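You operate a simulated robot arm through the tools that you are given. There is no shell and no other tool. Be economical: measure what you need, move in short steps, check, and stop when the job is done.

The job below is to be done with a simulated robot arm. You get a single attempt, and the scene is never put back.

Task
Let the drawing board down flat and set the green knob to HOLD.
Fine: green knob to FREE first, ease the red knob half way and leave it so, then bring the board down.

The check looks at the end state, three seconds after you hand in, the way a careful person would. Anything else that was tipped, shoved, dropped, spilled or broken makes it a failure.

Robot
A 7-joint arm with a two-finger parallel gripper, fixed in place. Base frame: the origin is at the foot of the arm, x ahead of it, y to its left, z up. Lengths are in m, angles in rad, forces in N, time in s.
With the tool pointing down near the work surface it reaches from about 0.48 to 0.92 m from the base axis. Its first joint turns from -2.007 to 2.007 rad. Payload 3.91 kg.
Tool frame: the origin (TCP) lies between the finger pads and is the grasp point; the fingertips stand 0.03 m ahead of it; z points along the fingers, y is the line along which they close. Largest opening 0.11 m; finger width 0.02, thickness 0.01; the body of the gripper, 0.048 by 0.112 m, starts 0.055 m behind the TCP.
Orientation is that of the tool frame in the base frame, as [roll, pitch, yaw] about the fixed x, y, z axes, in that order (R = Rz(yaw) Ry(pitch) Rx(roll)). With the fingers straight down and closing along the base's y, the tool's x points along the base's -x, its y along +y and its z along -z.

Tools
- The arm moves only by the tool jog_arm. Its argument "increments" is text: rows parted by semicolons, each of 7 numbers parted by spaces: the shift along the base's x, y, z in m, then the turn, a rotation vector about the base's x, y, z in rad, then the finger opening in m, from 0 to 0.11. In form: tx ty tz wx wy wz fingers; .... A call has 1 to 20 rows; each row shifts and turns the commanded pose from where the row before left it. Each row takes 0.2 s and may step no farther than 0.05 m and 0.15 rad from the row before; otherwise, or with a gripper value out of range, the whole call is refused. A pose out of reach is approached as far as the arm can. The call stops where the force on the tool passes 40 N (or 10 N more than at its start, if that is more) or the arm is blocked; 0.2 s more then pass. The fingers move at their own pace (about 0.153 m/s each) and stop on an object; they squeeze with about 35 N. The grip force told is the motor's: it shows also when the fingers shut on nothing. Time passes only in rows, and 0.2 s behind the last, so rows that do not move let the fingers close. The reply holds the time, the measured pose of the TCP, the force on the tool along the base axes, the opening and the grip force, in the units named above and with some noise, with the torque about the TCP (base axes, N m) and any sound that the robot's microphone picked up, and new pictures: "show" is both (left out), scene, wrist or none.
- Cameras (640 x 400 px; columns grow to the right, rows downward): "scene" is fixed at [0.2191, 0.4996, 1.5927]; the picture's right is [-0.84, -0.54, 0.00], its down [-0.27, 0.42, -0.87] and it looks along [0.47, -0.73, -0.50] (base axes); focal length 336 px, centre (320, 200). "wrist" rides on the gripper at [0.072, 0.017, -0.103] in the tool frame; the picture's right is [-0.23, 0.97, 0.00], its down [-0.76, -0.18, -0.62] and it looks along [-0.61, -0.14, 0.78] (tool axes); focal length 222 px, centre (320, 200). There is no depth. A picture from a camera that has moved, and an enlarged one, comes with that camera's place and axes in the base frame and with its lens.
- move_column(by): slides the trunk up (or, below 0, down) by that many m; the arm rides with it, the base frame stays. It gives what a move gives, with no picture.
- close_up(camera, box): a new picture of the part [left, top, right, bottom] of that camera's present view, enlarged. It takes no simulated time.
- finish_job(): hands the job in; it is judged then, once.

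Work in short steps. Places have to be worked out from the pictures, the camera data and where the tool is seen: move nearer, look again, correct. Check each grasp and each placing, and mend what went wrong. You have 120 turns and 200 pictures in all, those below and enlarged ones among them. Open the gripper and draw the arm clear of the work before you hand the job in, unless the task says otherwise; then end with one line.

The tools are called by a JSON object that holds its "name" and its "arguments". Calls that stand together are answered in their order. jog_arm: Moves the arm, as the interface text tells. Its arguments: {"type":"object","properties":{"increments":{"type":"string"},"show":{"type":"string","enum":["both","scene","wrist","none"]}},"required":["increments"]} The other tools are called the same way: move_column (by) slides the trunk up or down; close_up (camera, box) takes an enlarged picture of a part of a camera's view; finish_job () hands the job in.

At the start:

```text
clock: 0.0
tcp_pos: [0.4478, -0.3281, 1.3057]
orientation: [-3.141, 0.001, 3.142]
ft_force: [-0.1, 0.3, 0.0]
ft_torque: [0.01, 0.0, 0.02]
grip_width: 0.1101
grip_force: 0.1
trunk travel left (down, up): [-0.85, 0.14]
```

scene: 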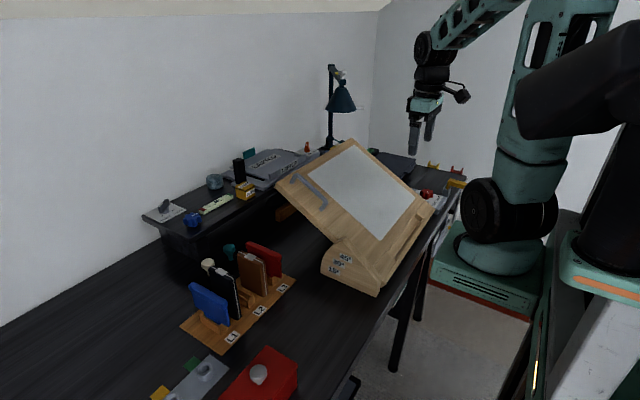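
wrist: 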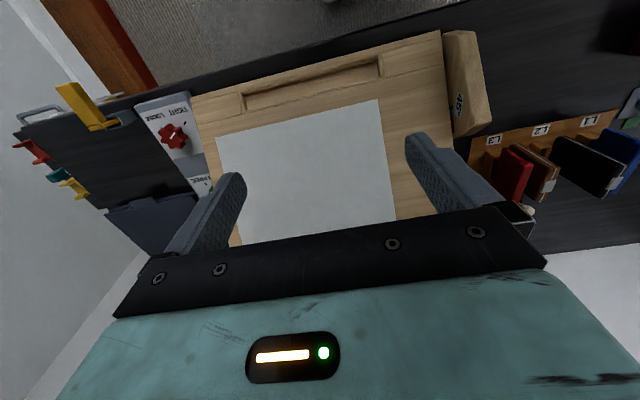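

I see a tilted board, with a red knob on a plate to one side and another plate partly hidden by a finger. I'll enlarge both views to read them.

{"name": "close_up", "arguments": {"camera": "wrist", "box": [100, 60, 260, 220]}}

{"name": "close_up", "arguments": {"camera": "scene", "box": [260, 120, 480, 300]}}

```text
2.50 times, centred on (180, 140) of wrist
camera zoom: at [0.3749, -0.3113, 1.4086], right [0.23, 0.97, 0.0], down [0.76, -0.18, 0.62], along [0.61, -0.14, -0.78], focal length 555 px, centre (670, 350)
```

zoom: 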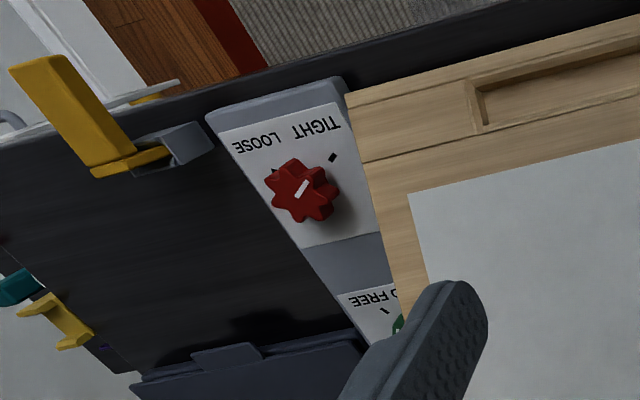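

```text
2.22 times, centred on (370, 210) of scene
camera zoom: at [0.2191, 0.4996, 1.5927], right [-0.84, -0.54, 0.0], down [-0.27, 0.42, -0.87], along [0.47, -0.73, -0.5], focal length 746 px, centre (209, 178)
```

zoom: 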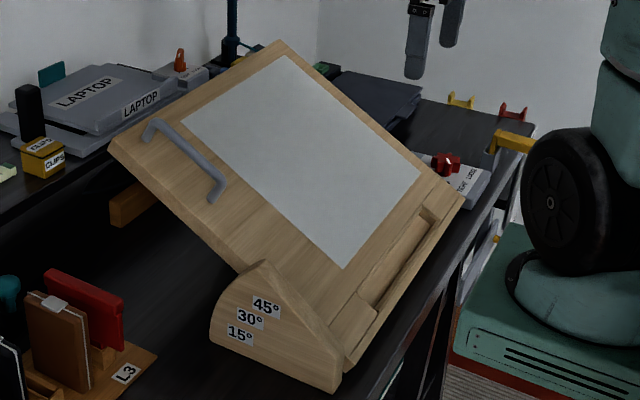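

By triangulation the red knob is near (0.48,-0.63,0.99) and the green one near (0.62,-0.63,0.98). I'll slide in -y at the same height to look down on both.

{"name": "jog_arm", "arguments": {"increments": "0 -0.045 0 0 0 0 0.11; 0 -0.045 0 0 0 0 0.11; 0 -0.045 0 0 0 0 0.11; 0 -0.045 0 0 0 0 0.11; 0 -0.045 0 0 0 0 0.11; 0 -0.045 0 0 0 0 0.11"}}

```text
clock: 1.4
tcp_pos: [0.4463, -0.598, 1.308]
orientation: [-3.14, 0.001, 3.14]
ft_force: [0.4, -0.4, 0.8]
ft_torque: [-0.04, 0.0, -0.01]
grip_width: 0.1102
grip_force: 0.2
trunk travel left (down, up): [-0.85, 0.14]
camera wrist: at [0.3739, -0.5822, 1.4094], right [0.23, 0.97, 0.0], down [0.76, -0.18, 0.62], along [0.61, -0.14, -0.78], focal length 222 px, centre (320, 200)
```

scene: 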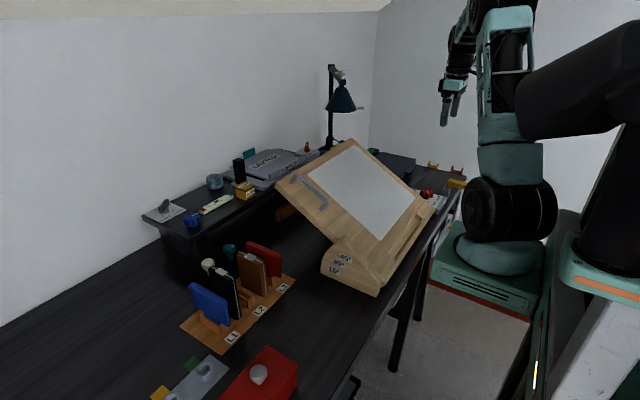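
wrist: 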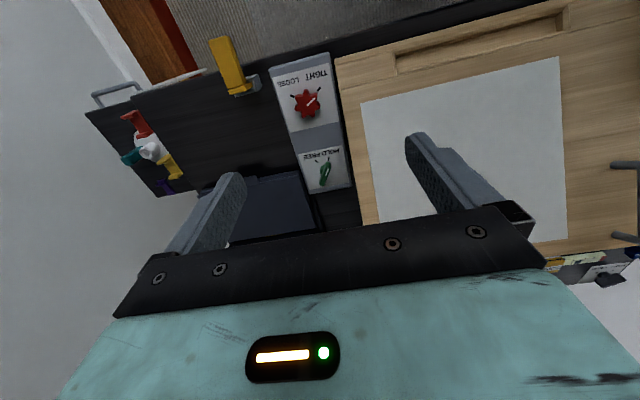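

{"name": "close_up", "arguments": {"camera": "wrist", "box": [260, 50, 380, 210]}}

{"name": "close_up", "arguments": {"camera": "wrist", "box": [480, 100, 640, 290]}}

```text
2.50 times, centred on (320, 130) of wrist
camera zoom: at [0.3739, -0.5822, 1.4094], right [0.23, 0.97, 0.0], down [0.76, -0.18, 0.62], along [0.61, -0.14, -0.78], focal length 555 px, centre (320, 375)
```

zoom: 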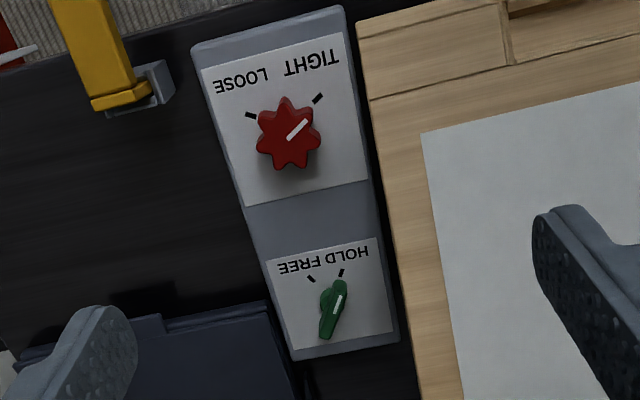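

```text
2.11 times, centred on (560, 195) of wrist
camera zoom: at [0.3739, -0.5822, 1.4094], right [0.23, 0.97, 0.0], down [0.76, -0.18, 0.62], along [0.61, -0.14, -0.78], focal length 468 px, centre (-185, 210)
```

zoom: 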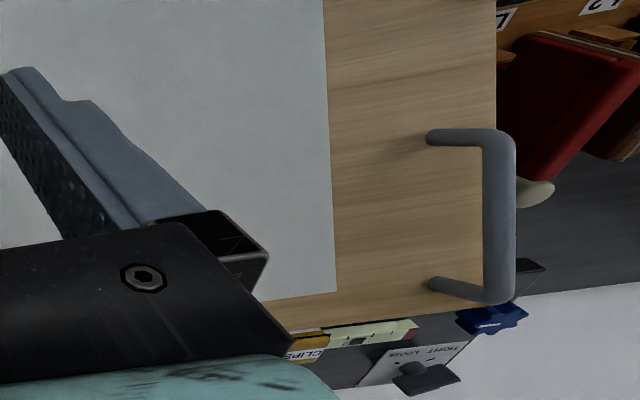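

The green lever points at HOLD (+y side) with its centre near (0.63,-0.63), and FREE is about 56° counter-clockwise. Red points at TIGHT, and the board's edge is near y≈-0.57, so I'll come in yawed along the lever and leaning away from the board. First I'll move to just above it for a closer look.

{"name": "jog_arm", "arguments": {"increments": "0 -0.012 0 0 0 -0.1225 0.06; 0 -0.012 0 0 0 -0.1225 0.06; 0 -0.012 0 0 0 -0.1225 0.06; 0 -0.012 0 0 0 -0.1225 0.06; 0.027 -0.004 -0.03 0.044 -0.0234 0 0.06; 0.027 -0.004 -0.03 0.044 -0.0234 0 0.06; 0.027 -0.003 -0.03 0.044 -0.0234 0 0.06; 0.027 -0.003 -0.03 0.044 -0.0234 0 0.06; 0.027 0 -0.03 0.044 -0.0234 0 0.06"}}

```text
clock: 3.4
tcp_pos: [0.582, -0.6589, 1.1578]
orientation: [2.892, 0.0, 2.651]
ft_force: [-0.4, 0.3, 0.3]
ft_torque: [-0.03, -0.02, 0.0]
grip_width: 0.0601
grip_force: 0.1
trunk travel left (down, up): [-0.85, 0.14]
camera wrist: at [0.5131, -0.6338, 1.2604], right [0.64, 0.73, 0.24], down [0.52, -0.65, 0.56], along [0.56, -0.24, -0.79], focal length 222 px, centre (320, 200)
```

scene: 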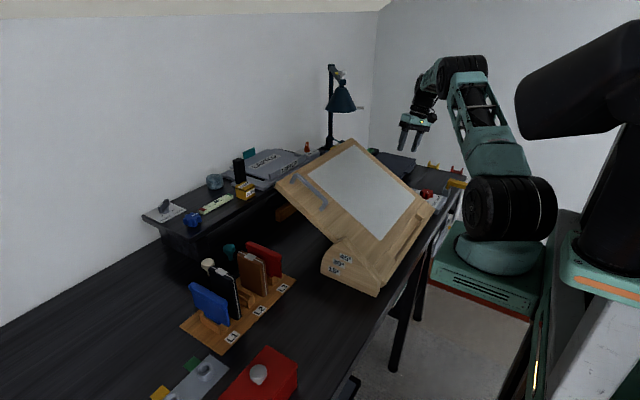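
wrist: 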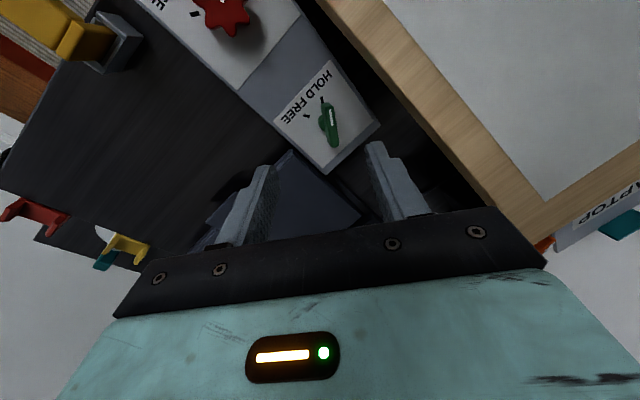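

{"name": "close_up", "arguments": {"camera": "wrist", "box": [260, 50, 400, 190]}}

```text
2.86 times, centred on (330, 120) of wrist
camera zoom: at [0.5131, -0.6338, 1.2604], right [0.64, 0.73, 0.24], down [0.52, -0.65, 0.56], along [0.56, -0.24, -0.79], focal length 635 px, centre (291, 429)
```

zoom: 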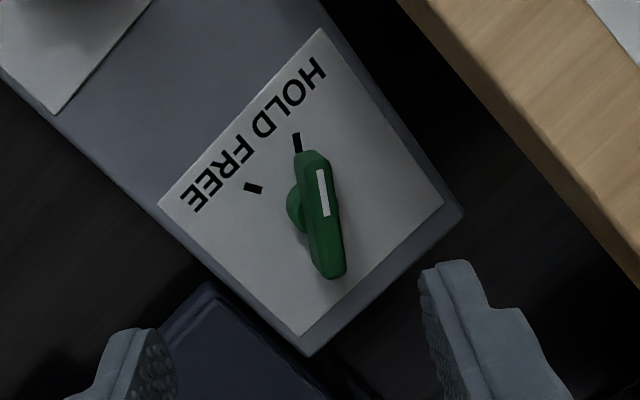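

The lever's centre is (0.62,-0.631) with its top near z=1.02, the plate near 0.985, and its axis about 31° from x. I'll move above it at z≈1.06 with the yaw trimmed.

{"name": "jog_arm", "arguments": {"increments": "0.012 0 -0.02 0 0 -0.05 0.055; 0.012 0.008 -0.03 0 0 0 0.055; 0.012 0.008 -0.024 0 0 0 0.055; 0 0.008 -0.02 0 0 0 0.055"}}

```text
clock: 4.4
tcp_pos: [0.6207, -0.6356, 1.0621]
orientation: [2.892, -0.001, 2.6]
ft_force: [-0.6, -0.9, 0.3]
ft_torque: [0.01, -0.03, 0.01]
grip_width: 0.055
grip_force: 0.1
trunk travel left (down, up): [-0.85, 0.14]
camera wrist: at [0.5516, -0.6069, 1.1649], right [0.68, 0.69, 0.24], down [0.49, -0.67, 0.56], along [0.55, -0.26, -0.79], focal length 222 px, centre (320, 200)
```

scene: 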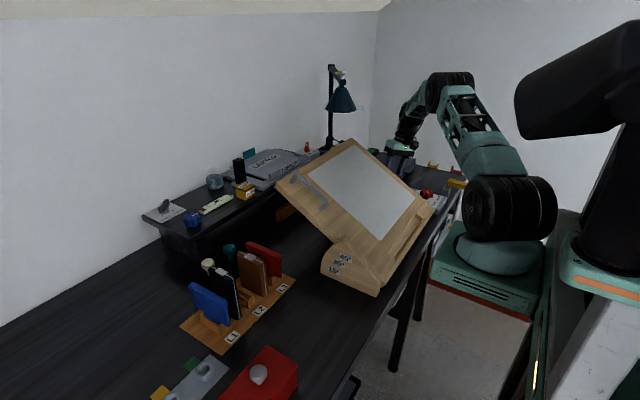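
wrist: 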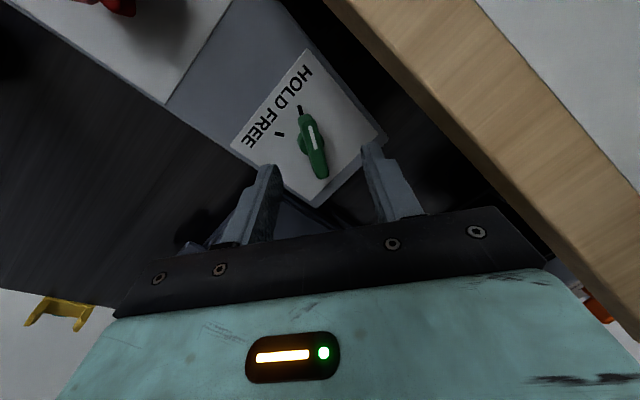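

The lever sits between the fingers, and the refined centre is about (0.617,-0.627). I'll go down to grip height with a small correction.

{"name": "jog_arm", "arguments": {"increments": "-0.005 0.004 -0.011 0 0 0 0.055; 0 0 -0.011 0 0 0 0.055; 0 0 -0.009 0 0 0 0.055", "show": "wrist"}}

```text
clock: 5.2
tcp_pos: [0.6145, -0.6323, 1.0305]
orientation: [2.891, 0.001, 2.602]
ft_force: [0.0, 0.9, -0.5]
ft_torque: [0.05, 0.03, -0.01]
grip_width: 0.055
grip_force: 0.0
trunk travel left (down, up): [-0.85, 0.14]
camera wrist: at [0.5464, -0.6024, 1.134], right [0.68, 0.69, 0.24], down [0.49, -0.67, 0.56], along [0.55, -0.26, -0.79], focal length 222 px, centre (320, 200)
```

wrist: 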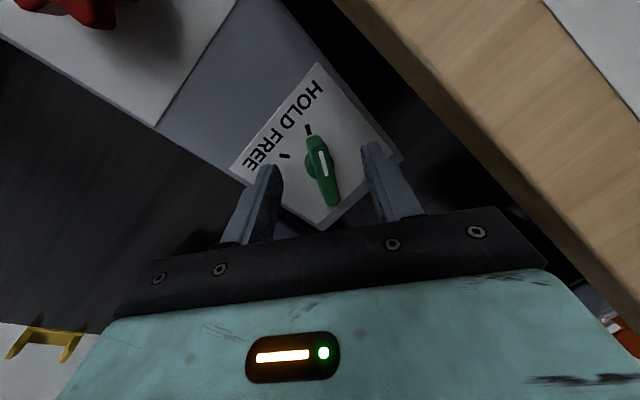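

The lever is between the tips and aligned with them. I'll close on it.

{"name": "jog_arm", "arguments": {"increments": "0 0 0 0 0 0 0.03; 0 0 0 0 0 0 0.0; 0 0 0 0 0 0 0.0", "show": "wrist"}}

```text
clock: 6.0
tcp_pos: [0.6161, -0.6294, 1.0317]
orientation: [2.89, -0.002, 2.604]
ft_force: [3.1, 11.0, 3.1]
ft_torque: [0.07, -0.35, 0.37]
grip_width: 0.0122
grip_force: 44.9
trunk travel left (down, up): [-0.85, 0.14]
camera wrist: at [0.5474, -0.6009, 1.1346], right [0.68, 0.69, 0.24], down [0.49, -0.67, 0.56], along [0.55, -0.26, -0.79], focal length 222 px, centre (320, 200)
```

wrist: 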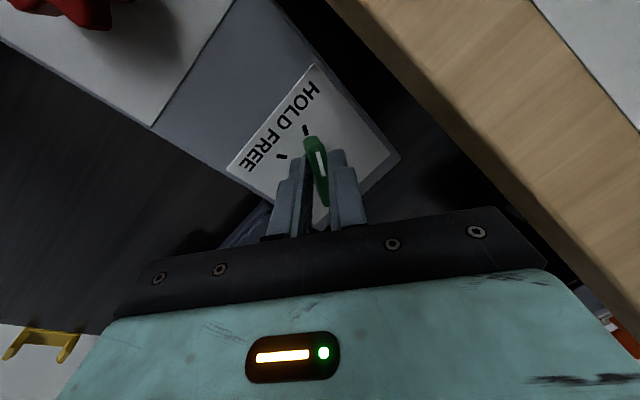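

It's gripped at 12 mm, with a side force of about 11 N, so I'll shift 3 mm toward the knob's axis. Then I'll turn the first half counter-clockwise toward FREE.

{"name": "jog_arm", "arguments": {"increments": "0.001 0.003 0 0 0 0 0; 0.0005 0 0 0 0 0.11 0; 0.0005 0 0 0 0 0.11 0; 0.0005 0 0 0 0 0.11 0; 0.0005 0 0 0 0 0.11 0; 0.0005 0 0 0 0 0.11 0", "show": "wrist"}}

```text
clock: 7.3
tcp_pos: [0.6164, -0.6365, 1.0326]
orientation: [2.911, 0.004, 3.07]
ft_force: [5.6, -12.9, -8.6]
ft_torque: [-0.61, 0.23, -0.24]
grip_width: 0.0121
grip_force: 44.7
trunk travel left (down, up): [-0.85, 0.14]
stopped in row 6: the force on the tool passed its limit at 43 N (the readings are from after the stop); the commanded pose is now the measured one
camera wrist: at [0.5423, -0.638, 1.1347], right [0.29, 0.93, 0.22], down [0.73, -0.37, 0.57], along [0.61, 0.0, -0.79], focal length 222 px, centre (320, 200)
```

wrist: 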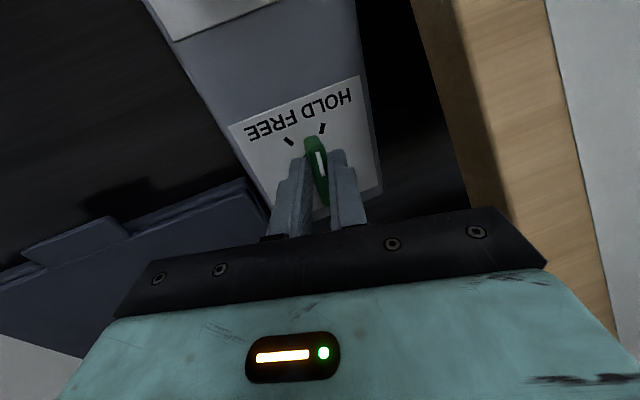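

The lever has turned about half way. The tool drifted -y, so the pivot is about 13 mm further +x of my grip. I'll continue along that arc.

{"name": "jog_arm", "arguments": {"increments": "0 -0.0015 0 0 0 0.09 0; 0.0003 -0.0013 0 0 0 0.1 0; 0.0004 -0.0012 0 0 0 0.1 0; 0.0005 -0.0011 0 0 0 0.1 0; 0.0006 -0.001 0 0 0 0.1 0", "show": "wrist"}}

```text
clock: 8.5
tcp_pos: [0.621, -0.6418, 1.0313]
orientation: [2.911, 0.004, -2.72]
ft_force: [18.4, -20.5, -16.1]
ft_torque: [-0.89, -0.39, -0.44]
grip_width: 0.012
grip_force: 44.8
trunk travel left (down, up): [-0.85, 0.14]
camera wrist: at [0.5561, -0.6783, 1.1346], right [-0.18, 0.96, 0.22], down [0.82, 0.02, 0.57], along [0.54, 0.29, -0.79], focal length 222 px, centre (320, 200)
```

wrist: 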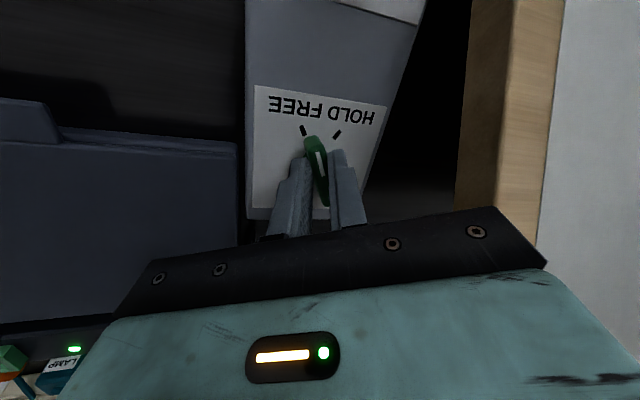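

The pointer is nearly at FREE (24° past centre, and I estimate the mark at 31°). I'll relieve the side force and turn the last bit.

{"name": "jog_arm", "arguments": {"increments": "0.002 -0.003 0 0 0 0 0; 0.0008 -0.001 0 0 0 0.07 0; 0.0008 -0.001 0 0 0 0.06 0", "show": "wrist"}}

{"name": "close_up", "arguments": {"camera": "wrist", "box": [240, 70, 400, 230]}}

```text
clock: 9.3
tcp_pos: [0.6221, -0.6431, 1.0324]
orientation: [2.902, 0.007, -2.591]
ft_force: [7.8, 6.0, -12.4]
ft_torque: [0.09, -0.39, -0.47]
grip_width: 0.0121
grip_force: 44.7
trunk travel left (down, up): [-0.85, 0.14]
camera wrist: at [0.5637, -0.6883, 1.1347], right [-0.3, 0.92, 0.23], down [0.81, 0.12, 0.57], along [0.5, 0.36, -0.79], focal length 222 px, centre (320, 200)
```

wrist: 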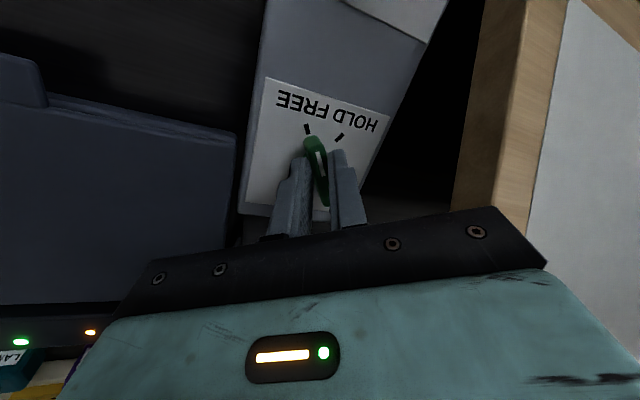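

```text
2.50 times, centred on (320, 150) of wrist
camera zoom: at [0.5637, -0.6883, 1.1347], right [-0.3, 0.92, 0.23], down [0.81, 0.12, 0.57], along [0.5, 0.36, -0.79], focal length 555 px, centre (320, 325)
```

zoom: 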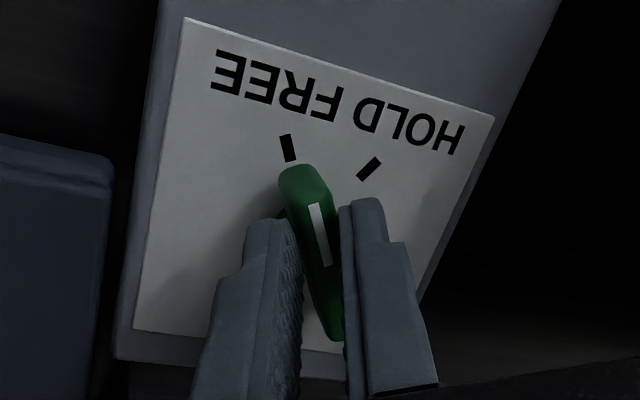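

The lever now lines up with the FREE mark. I'll release it, back up along the tool's lean, and look.

{"name": "jog_arm", "arguments": {"increments": "0 0 0 0 0 0 0.05; 0 0 0 0 0 0 0.05; 0 -0.005 0.03 0 0 0 0.05; 0 -0.005 0.04 0 0 0 0.05; -0.02 -0.005 0.04 0 0 0 0.05"}}

{"name": "close_up", "arguments": {"camera": "wrist", "box": [240, 20, 400, 180]}}

```text
clock: 10.5
tcp_pos: [0.6035, -0.6605, 1.1412]
orientation: [2.906, 0.004, -2.59]
ft_force: [1.1, -0.6, -0.4]
ft_torque: [0.02, 0.05, 0.0]
grip_width: 0.0503
grip_force: 0.0
trunk travel left (down, up): [-0.85, 0.14]
camera wrist: at [0.5447, -0.705, 1.2446], right [-0.3, 0.93, 0.23], down [0.81, 0.13, 0.57], along [0.5, 0.36, -0.79], focal length 222 px, centre (320, 200)
```

scene: 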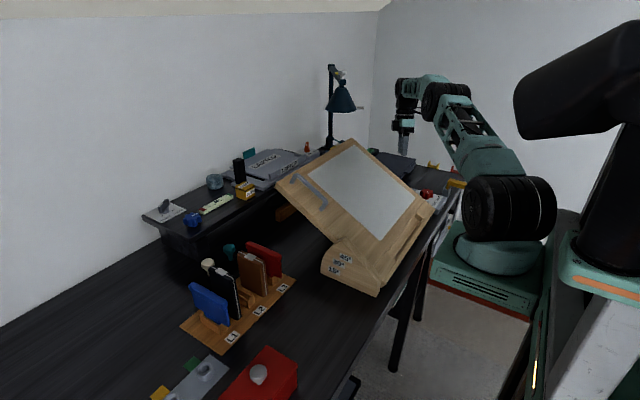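
wrist: 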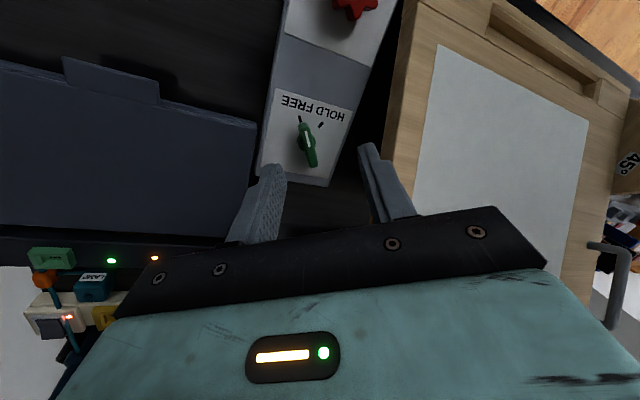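

```text
2.50 times, centred on (320, 100) of wrist
camera zoom: at [0.5447, -0.705, 1.2446], right [-0.3, 0.93, 0.23], down [0.81, 0.13, 0.57], along [0.5, 0.36, -0.79], focal length 555 px, centre (320, 450)
```

zoom: 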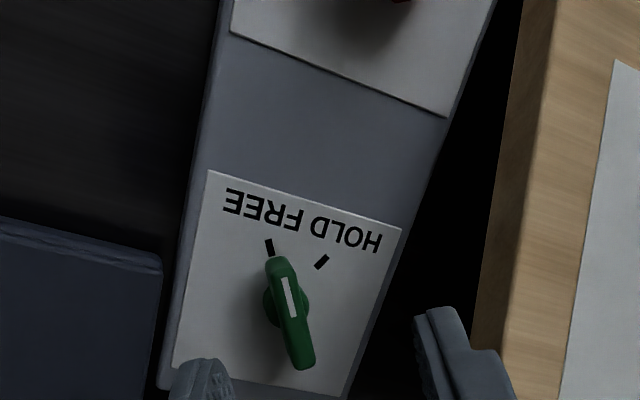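

Green is clearly at FREE. Next I'll level the tool and move over the red knob for a closer look.

{"name": "jog_arm", "arguments": {"increments": "-0.02 0 0.01 -0.05 -0.031 0 0.08; -0.025 0 0 -0.05 -0.031 0 0.08; -0.025 0.005 0 -0.05 -0.031 0 0.08; -0.025 0.01 0 -0.05 -0.03 0 0.08; -0.025 0.008 0 0 0 -0.14 0.08; -0.022 0.008 0 0 0 -0.14 0.08; 0 0 0 0 0 -0.14 0.08; 0 0 0 0 0 -0.13 0.08"}}

{"name": "close_up", "arguments": {"camera": "wrist", "box": [220, 40, 400, 200]}}

```text
clock: 12.3
tcp_pos: [0.4596, -0.629, 1.1534]
orientation: [-3.14, 0.005, 3.14]
ft_force: [-0.6, -0.1, 0.1]
ft_torque: [-0.01, 0.0, 0.0]
grip_width: 0.0801
grip_force: 0.1
trunk travel left (down, up): [-0.85, 0.14]
camera wrist: at [0.386, -0.613, 1.2545], right [0.23, 0.97, 0.0], down [0.76, -0.18, 0.63], along [0.61, -0.14, -0.78], focal length 222 px, centre (320, 200)
```

scene: 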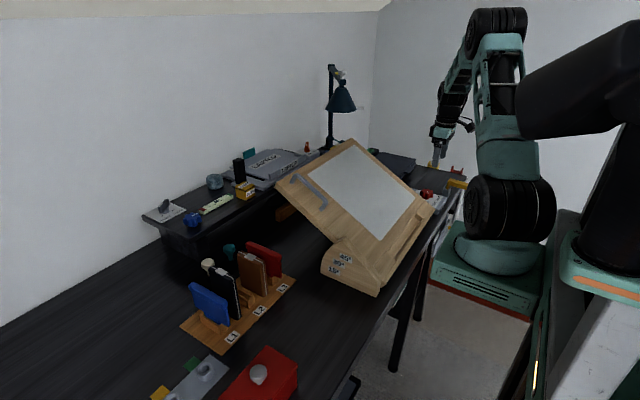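
wrist: 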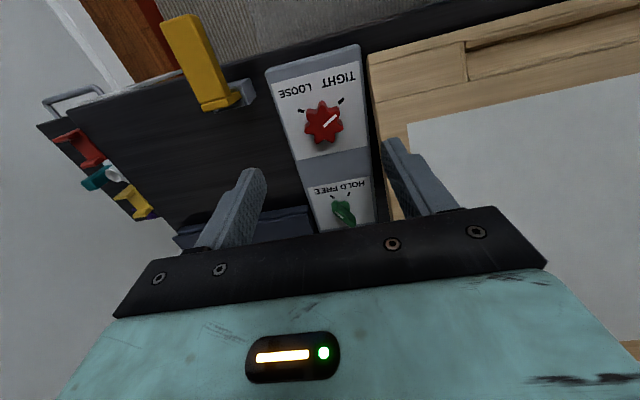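

```text
2.50 times, centred on (310, 120) of wrist
camera zoom: at [0.386, -0.613, 1.2545], right [0.23, 0.97, 0.0], down [0.76, -0.18, 0.63], along [0.61, -0.14, -0.78], focal length 555 px, centre (345, 400)
```

zoom: 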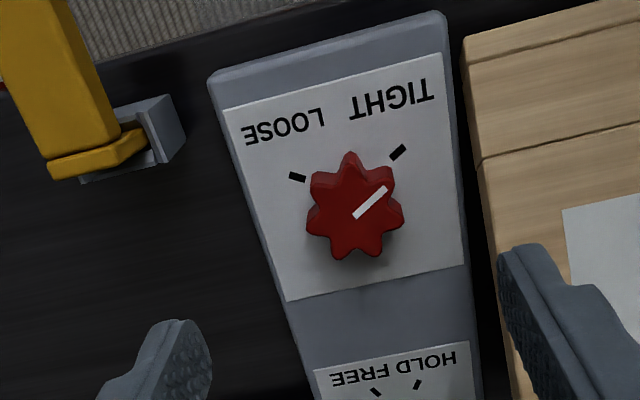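

The red knob has 7 lobes and points at TIGHT, about 61° from -x; LOOSE mirrors it, so half way is the pointer straight at -x. Its centre is about (0.476,-0.629). I'll set the yaw to -0.39 so one pad sits on two lobes, then come partly down.

{"name": "jog_arm", "arguments": {"increments": "0.008 0 -0.03 0 0 -0.13 0.066; 0.008 0 -0.04 0 0 -0.13 0.066; 0 0 -0.034 0 0 -0.133 0.066", "show": "wrist"}}

{"name": "close_up", "arguments": {"camera": "wrist", "box": [220, 60, 420, 240]}}

```text
clock: 13.1
tcp_pos: [0.4761, -0.6289, 1.049]
orientation: [-3.141, 0.005, 2.747]
ft_force: [0.8, 0.1, 0.4]
ft_torque: [0.01, 0.02, 0.01]
grip_width: 0.0662
grip_force: 0.1
trunk travel left (down, up): [-0.85, 0.14]
camera wrist: at [0.415, -0.5856, 1.1516], right [0.58, 0.81, 0.0], down [0.63, -0.45, 0.63], along [0.51, -0.37, -0.78], focal length 222 px, centre (320, 200)
```

wrist: 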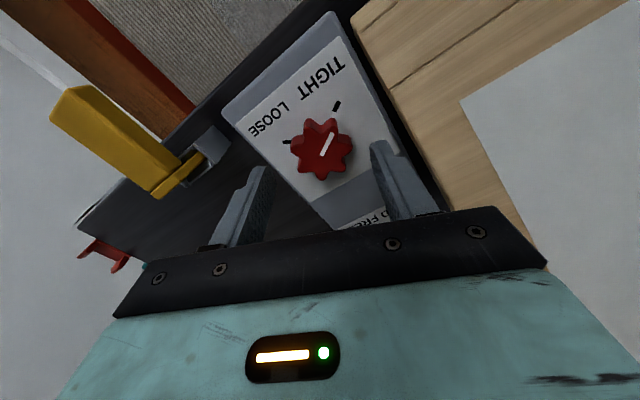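

```text
2.22 times, centred on (320, 150) of wrist
camera zoom: at [0.415, -0.5856, 1.1516], right [0.58, 0.81, 0.0], down [0.63, -0.45, 0.63], along [0.51, -0.37, -0.78], focal length 494 px, centre (320, 311)
```

zoom: 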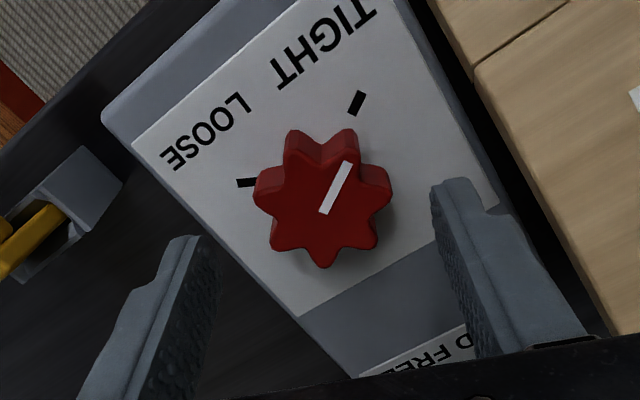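

The closing axis runs through the right lobe and the left valley, as wanted, and it is centred. I'll go down and close.

{"name": "jog_arm", "arguments": {"increments": "0 0 -0.018 0 0 0 0.066; 0 0 -0.016 0 0 0 0.066; 0 0 0 0 0 0 0.04; 0 0 0 0 0 0 0.02; 0 0 0 0 0 0 0.02", "show": "wrist"}}

```text
clock: 14.3
tcp_pos: [0.4761, -0.628, 1.015]
orientation: [-3.141, 0.004, 2.749]
ft_force: [1.1, 5.2, -5.6]
ft_torque: [-0.6, -0.18, 0.0]
grip_width: 0.0454
grip_force: 44.8
trunk travel left (down, up): [-0.85, 0.14]
camera wrist: at [0.4147, -0.5855, 1.1162], right [0.58, 0.81, 0.0], down [0.63, -0.45, 0.63], along [0.51, -0.36, -0.78], focal length 222 px, centre (320, 200)
```

wrist: 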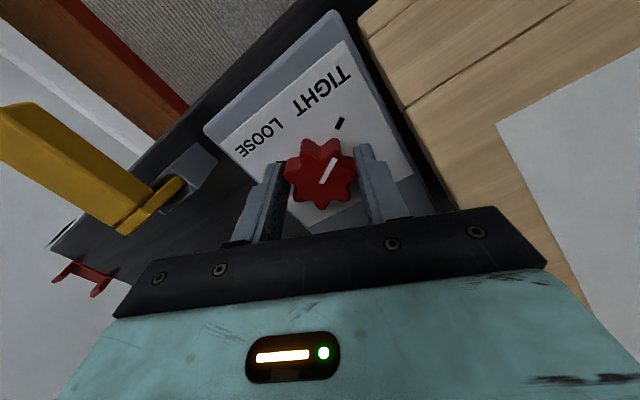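

The knob is gripped at 45 mm. I'll turn it counter-clockwise 5 rows and check the forces and the board.

{"name": "jog_arm", "arguments": {"increments": "0 0 0 0 0 0.106 0.02; 0 0 0 0 0 0.106 0.02; 0 0 0 0 0 0.106 0.02; 0 0 0 0 0 0.106 0.02; 0 0 0 0 0 0.106 0.02; 0 0 0 0 0 0 0.02"}}

```text
clock: 15.7
tcp_pos: [0.4757, -0.6305, 1.0139]
orientation: [-3.14, 0.004, -3.002]
ft_force: [3.9, -12.1, -17.3]
ft_torque: [-0.06, -0.32, -0.02]
grip_width: 0.0454
grip_force: 45.2
trunk travel left (down, up): [-0.85, 0.14]
camera wrist: at [0.4009, -0.6241, 1.1163], right [0.09, 1.0, 0.0], down [0.78, -0.07, 0.63], along [0.62, -0.06, -0.78], focal length 222 px, centre (320, 200)
```

scene: 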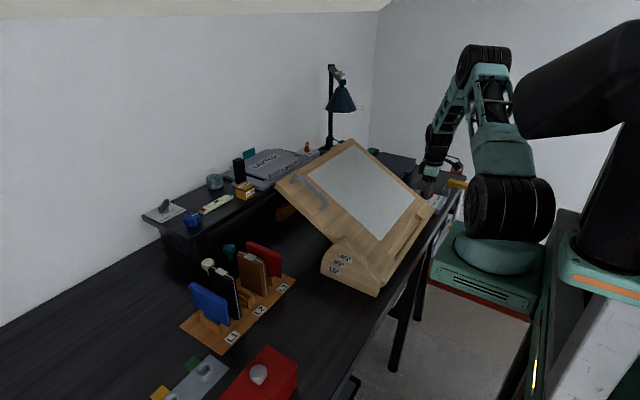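
wrist: 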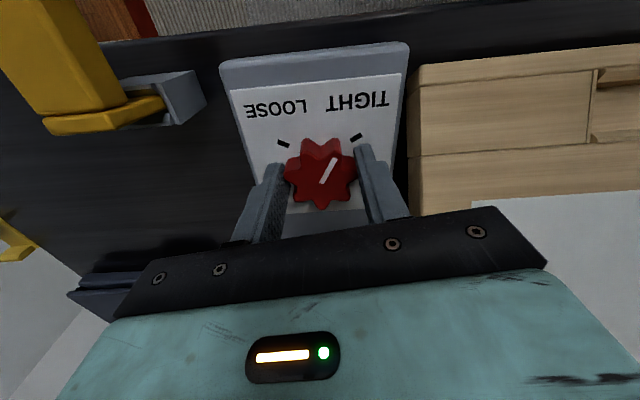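

The knob turns with the hand and the board hasn't moved. I'll turn the second half.

{"name": "jog_arm", "arguments": {"increments": "0 -0.001 0.001 0 0 0.106 0.02; 0 0 0 0 0 0.106 0.02; 0 0 0 0 0 0.106 0.02; 0 0 0 0 0 0.106 0.02; 0 0 0 0 0 0.09 0.02; 0 0 0 0 0 0 0.02"}}

{"name": "close_up", "arguments": {"camera": "wrist", "box": [220, 60, 420, 240]}}

```text
clock: 17.0
tcp_pos: [0.4773, -0.6317, 1.0154]
orientation: [-3.138, 0.004, -2.496]
ft_force: [8.4, -15.4, -20.8]
ft_torque: [-0.01, -0.28, -0.07]
grip_width: 0.0455
grip_force: 45.0
trunk travel left (down, up): [-0.85, 0.14]
stopped in row 6: the force on the tool passed its limit at 41 N (the readings are from after the stop); the commanded pose is now the measured one
camera wrist: at [0.4074, -0.6625, 1.1165], right [-0.4, 0.91, 0.0], down [0.71, 0.32, 0.63], along [0.57, 0.25, -0.78], focal length 222 px, centre (320, 200)
```

scene: 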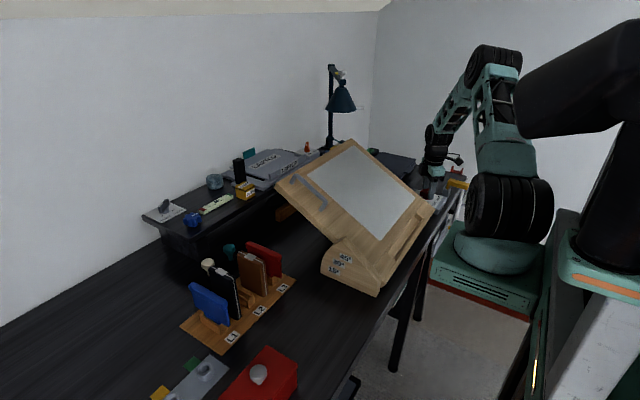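
wrist: 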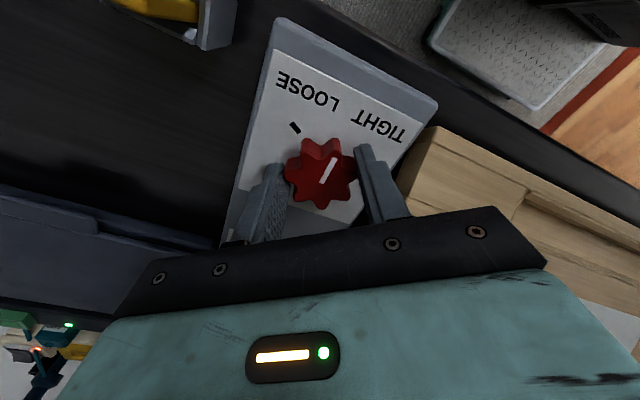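

```text
2.22 times, centred on (320, 150) of wrist
camera zoom: at [0.4074, -0.6625, 1.1165], right [-0.4, 0.91, 0.0], down [0.71, 0.32, 0.63], along [0.57, 0.25, -0.78], focal length 494 px, centre (320, 311)
```

zoom: 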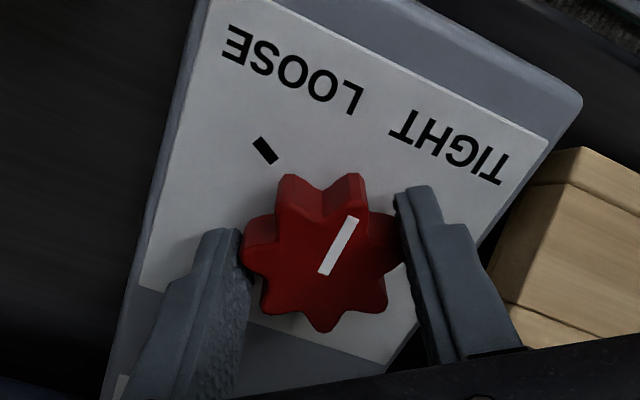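

It has turned about 1.04 rad in total, so the pointer should be near the middle. I'll release, rise, and check it with the tool squared up.

{"name": "jog_arm", "arguments": {"increments": "0 0 0 0 0 0 0.066; 0 0 0 0 0 0 0.066; 0 0 0.03 0 0 0 0.066; 0 0 0.04 0 0 -0.14 0.066; -0.01 0 0.03 0 0 -0.14 0.066; -0.01 0 0.02 0 0 -0.14 0.066; 0 0 0 0 0 -0.14 0.066; 0 0 0 0 0 -0.085 0.066"}}

{"name": "close_up", "arguments": {"camera": "wrist", "box": [240, 40, 400, 180]}}

```text
clock: 18.8
tcp_pos: [0.4571, -0.6305, 1.1359]
orientation: [-3.14, 0.005, 3.138]
ft_force: [-0.6, 0.0, -0.1]
ft_torque: [0.02, 0.0, -0.02]
grip_width: 0.0658
grip_force: 0.1
trunk travel left (down, up): [-0.85, 0.14]
camera wrist: at [0.3831, -0.614, 1.2378], right [0.23, 0.97, 0.0], down [0.76, -0.18, 0.63], along [0.61, -0.14, -0.78], focal length 222 px, centre (320, 200)
```

scene: 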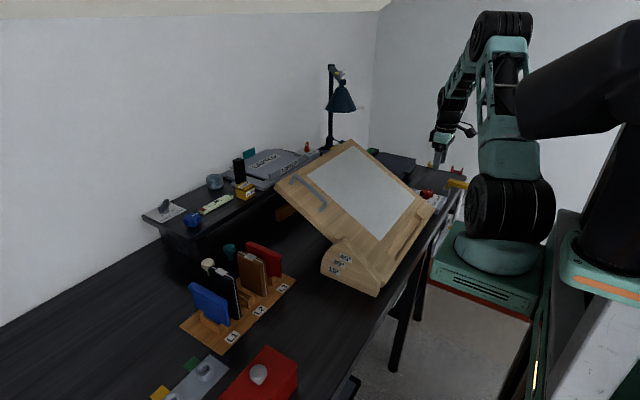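
wrist: 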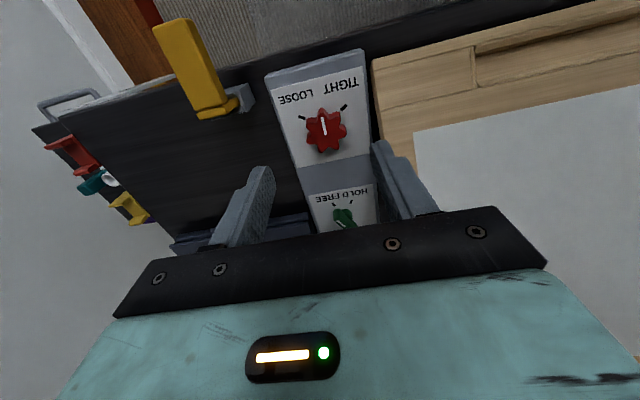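

```text
2.86 times, centred on (320, 110) of wrist
camera zoom: at [0.3831, -0.614, 1.2378], right [0.23, 0.97, 0.0], down [0.76, -0.18, 0.63], along [0.61, -0.14, -0.78], focal length 635 px, centre (320, 457)
```

zoom: 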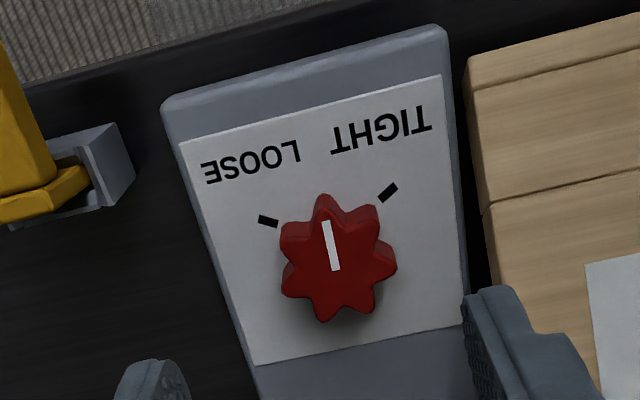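

The red knob is half way and the board holds by friction. Before lowering, I'll check under the board and look at the handle, which I triangulate with its bar from (0.636,-0.16,1.128) to (0.734,-0.165,1.187).

{"name": "close_up", "arguments": {"camera": "scene", "box": [220, 150, 350, 250]}}

```text
4.00 times, centred on (285, 200) of scene
camera zoom: at [0.2191, 0.4996, 1.5927], right [-0.84, -0.54, 0.0], down [-0.27, 0.42, -0.87], along [0.47, -0.73, -0.5], focal length 1342 px, centre (460, 200)
```

zoom: 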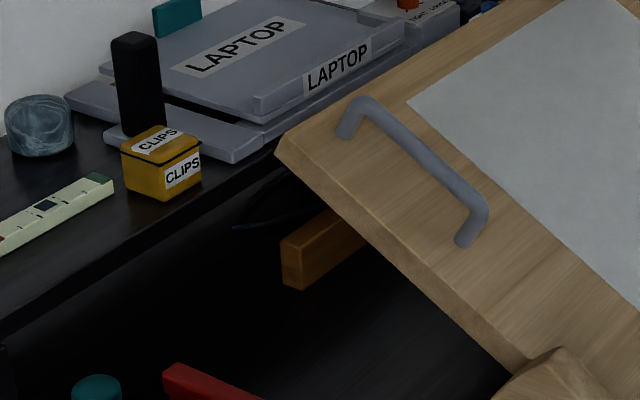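

The wooden bar beneath is evidently the board's rest, and nothing is in the sweep. I'll go up and over to the handle, tilting the tool 30° to be normal to the board.

{"name": "jog_arm", "arguments": {"increments": "0 0 0.041 0 0 0 0.05; 0 0 0.041 0 0 0 0.05; 0 0 0.041 0 0 0 0.05; 0 0 0.041 0 0 0 0.05; 0.0178 0.0467 0 0 0 0 0.05; 0.0178 0.0467 0 0 0 0 0.05; 0.0178 0.0467 0 0 0 0 0.05; 0.0178 0.0467 0 0 0 0 0.05; 0.0178 0.0467 0 0 0 0 0.05; 0.0178 0.0467 0 0 0 0 0.05; 0.0178 0.0467 0 0 -0.13 0 0.05; 0.0178 0.0467 0 0 -0.13 0 0.05; 0.0178 0.0467 0 0 -0.13 0 0.05; 0.0178 0.0467 0 0 -0.13 0 0.05; 0 0 -0.028 0 0 0 0.05; 0 0 -0.028 0 0 0 0.05"}}

```text
clock: 22.2
tcp_pos: [0.6344, -0.1643, 1.2453]
orientation: [-3.139, 0.526, 3.14]
ft_force: [-0.6, 0.4, 0.0]
ft_torque: [-0.03, 0.0, 0.04]
grip_width: 0.0502
grip_force: 0.0
trunk travel left (down, up): [-0.85, 0.14]
camera wrist: at [0.519, -0.1478, 1.2953], right [0.2, 0.97, 0.11], down [0.35, -0.18, 0.92], along [0.92, -0.14, -0.37], focal length 222 px, centre (320, 200)
```

scene: 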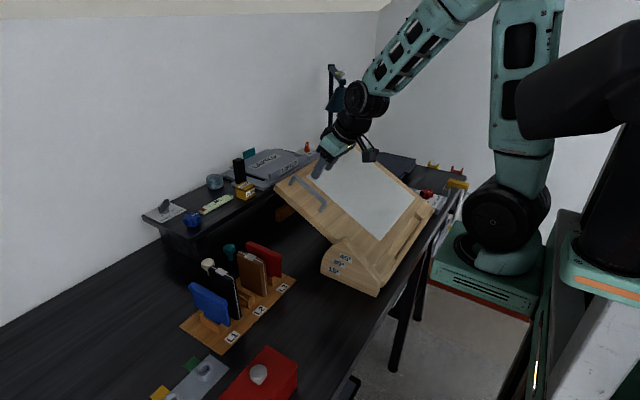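
wrist: 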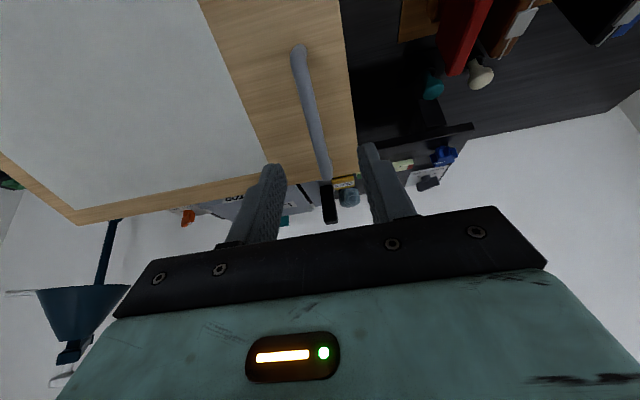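

The bar runs between the fingers at y≈-0.169. I'll advance along the board's normal to straddle it.

{"name": "jog_arm", "arguments": {"increments": "0.0125 -0.005 -0.0215 0 0 0 0.05; 0.0125 0 -0.0215 0 0 0 0.05; 0.0105 0 -0.018 0 0 0 0.05; 0.0095 0 -0.0165 0 0 0 0.05"}}

{"name": "close_up", "arguments": {"camera": "scene", "box": [250, 120, 380, 220]}}

```text
clock: 23.2
tcp_pos: [0.6796, -0.1671, 1.1664]
orientation: [-3.139, 0.525, -3.142]
ft_force: [-0.4, 0.1, -0.1]
ft_torque: [0.0, 0.01, -0.01]
grip_width: 0.05
grip_force: 0.0
trunk travel left (down, up): [-0.85, 0.14]
camera wrist: at [0.5639, -0.1507, 1.2186], right [0.2, 0.97, 0.11], down [0.35, -0.18, 0.92], along [0.92, -0.14, -0.37], focal length 222 px, centre (320, 200)
```

scene: 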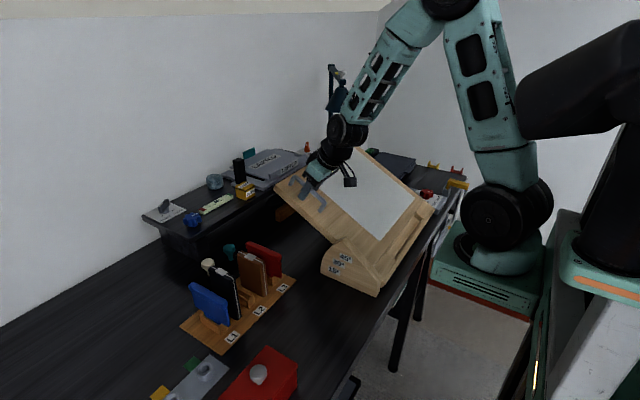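
wrist: 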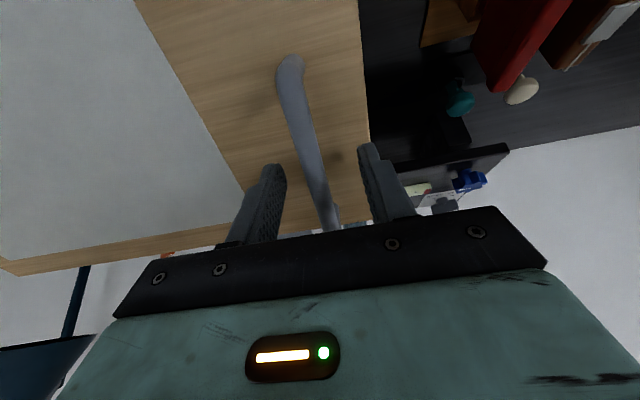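

```text
4.00 times, centred on (315, 170) of scene
camera zoom: at [0.2191, 0.4996, 1.5927], right [-0.84, -0.54, 0.0], down [-0.27, 0.42, -0.87], along [0.47, -0.73, -0.5], focal length 1342 px, centre (340, 320)
```

zoom: 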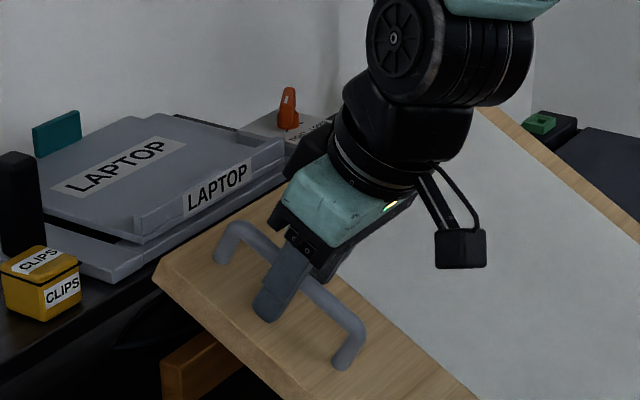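

The fingers straddle the bar with clearance to the board, so I'll close on it.

{"name": "jog_arm", "arguments": {"increments": "0 0 0 0 0 0 0.02; 0 0 0 0 0 0 0.0; 0 0 0 0 0 0 0.0", "show": "none"}}

```text
clock: 24.0
tcp_pos: [0.6791, -0.1694, 1.1665]
orientation: [-3.139, 0.526, 3.139]
ft_force: [3.6, -15.3, -4.5]
ft_torque: [-0.24, 0.37, -0.04]
grip_width: 0.0127
grip_force: 45.3
trunk travel left (down, up): [-0.85, 0.14]
```

It's gripped at 12.7 mm. I'll ease the side force and start lowering along the arc about the hinge at roughly (0.43, 0.965), two small steps first.

{"name": "jog_arm", "arguments": {"increments": "0 -0.003 0 0 0 0 0; 0.008 0 -0.01 0 0.04 0 0; 0.008 0 -0.0103 0 0.04 0 0; 0 0 0 0 0 0 0", "show": "scene"}}

```text
clock: 25.0
tcp_pos: [0.695, -0.1688, 1.1468]
orientation: [-3.14, 0.443, -3.14]
ft_force: [5.1, -1.2, 4.2]
ft_torque: [0.08, 1.34, -0.05]
grip_width: 0.0125
grip_force: 44.6
trunk travel left (down, up): [-0.85, 0.14]
```

scene: 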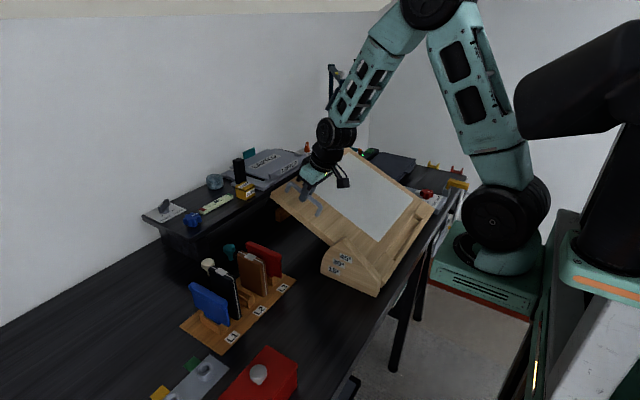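

It's moving smoothly with only a few newtons. I'll continue four more arc steps.

{"name": "jog_arm", "arguments": {"increments": "0.0105 0 -0.0162 0 0.06 0 0; 0.0094 0 -0.0168 0 0.06 0 0; 0.0084 0 -0.0173 0 0.06 0 0; 0.0074 0 -0.0178 0 0.06 0 0", "show": "scene"}}

```text
clock: 26.0
tcp_pos: [0.7346, -0.1694, 1.0795]
orientation: [-3.14, 0.208, -3.139]
ft_force: [22.9, 9.3, 5.5]
ft_torque: [0.22, 0.41, -0.11]
grip_width: 0.0127
grip_force: 44.7
trunk travel left (down, up): [-0.85, 0.14]
```

scene: 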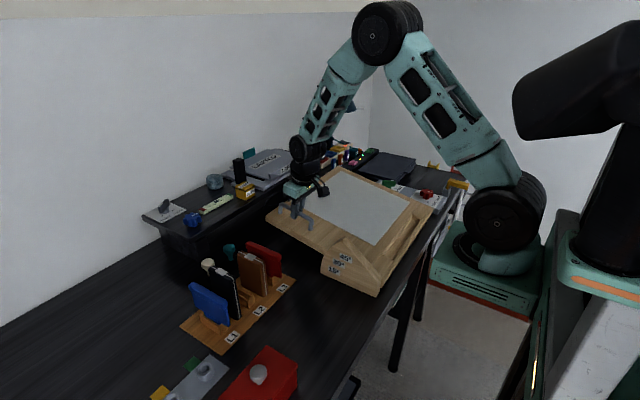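

The board is at about 12°, and it pulls the tool +x, so I'll add a little x and finish in small steps.

{"name": "jog_arm", "arguments": {"increments": "0.008 0 -0.0137 0 0.045 0 0; 0.006 0 -0.014 0 0.045 0 0; 0.005 0 -0.014 0 0.045 0 0; 0.004 0 -0.014 0 0.045 0 0", "show": "scene"}}

```text
clock: 27.0
tcp_pos: [0.7505, -0.1699, 1.0241]
orientation: [-3.139, 0.018, -3.14]
ft_force: [-12.3, 16.4, 16.3]
ft_torque: [0.25, -0.75, -0.07]
grip_width: 0.0128
grip_force: 44.8
trunk travel left (down, up): [-0.85, 0.14]
```

scene: 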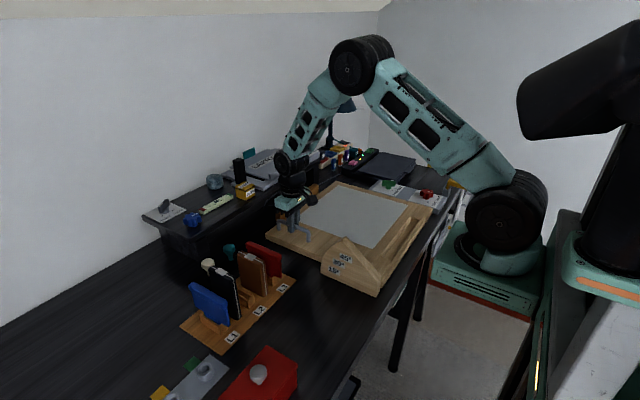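

It's nearly flat. I'll press on in small downward steps until it meets the rest.

{"name": "jog_arm", "arguments": {"increments": "-0.003 0 -0.004 0 0.01 0 0; 0 0 -0.004 0 0.008 0 0; 0 0 -0.004 0 0 0 0; 0 0 -0.004 0 0 0 0; 0 0 -0.004 0 0 0 0", "show": "scene"}}

{"name": "close_up", "arguments": {"camera": "scene", "box": [240, 160, 450, 310]}}

```text
clock: 27.4
tcp_pos: [0.75, -0.1702, 1.0245]
orientation: [-3.14, 0.018, -3.141]
ft_force: [-12.0, 4.5, 22.2]
ft_torque: [0.12, 1.09, -0.2]
grip_width: 0.0129
grip_force: 45.1
trunk travel left (down, up): [-0.85, 0.14]
stopped in row 2: the force on the tool passed its limit at 44 N (the readings are from after the stop); the commanded pose is now the measured one
```

scene: 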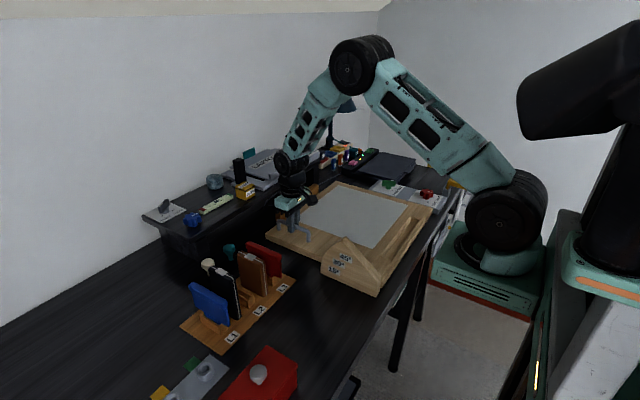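

```text
2.67 times, centred on (345, 235) of scene
camera zoom: at [0.2191, 0.4996, 1.5927], right [-0.84, -0.54, 0.0], down [-0.27, 0.42, -0.87], along [0.47, -0.73, -0.5], focal length 895 px, centre (253, 107)
```

zoom: 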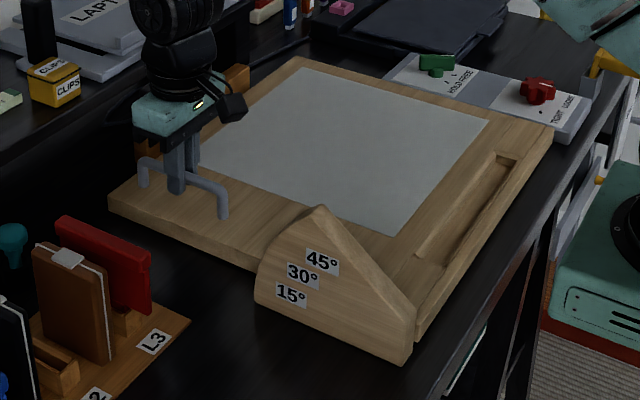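

The board is down on a hard stop and looks flat. I'll release the handle and retreat straight up.

{"name": "jog_arm", "arguments": {"increments": "0 0 0 0 0 0 0.05; 0 0 0 0 0 0 0.05; 0 0 0.03 0 0 0 0.05; 0 0 0.04 0 0 0 0.05; -0.02 0 0.05 0 0 0 0.05; -0.04 0 0.03 0 0 0 0.05; -0.04 0 0.03 0 0 0 0.05; -0.04 0 0.03 0 0 0 0.05"}}

{"name": "close_up", "arguments": {"camera": "scene", "box": [240, 160, 450, 310]}}

```text
refused: row 5 steps farther than a row can; nothing moved
```

```text
2.67 times, centred on (345, 235) of scene
camera zoom: at [0.2191, 0.4996, 1.5927], right [-0.84, -0.54, 0.0], down [-0.27, 0.42, -0.87], along [0.47, -0.73, -0.5], focal length 895 px, centre (253, 107)
```

zoom: 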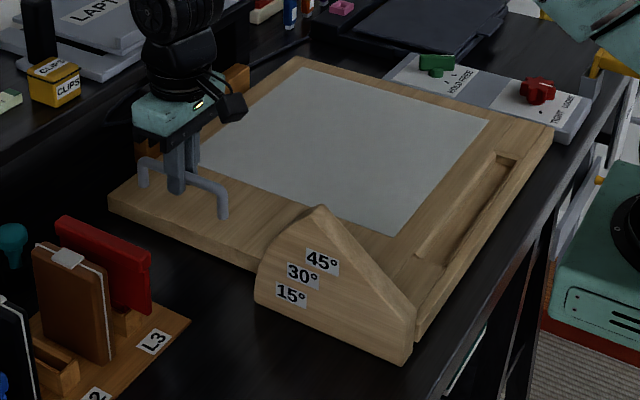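

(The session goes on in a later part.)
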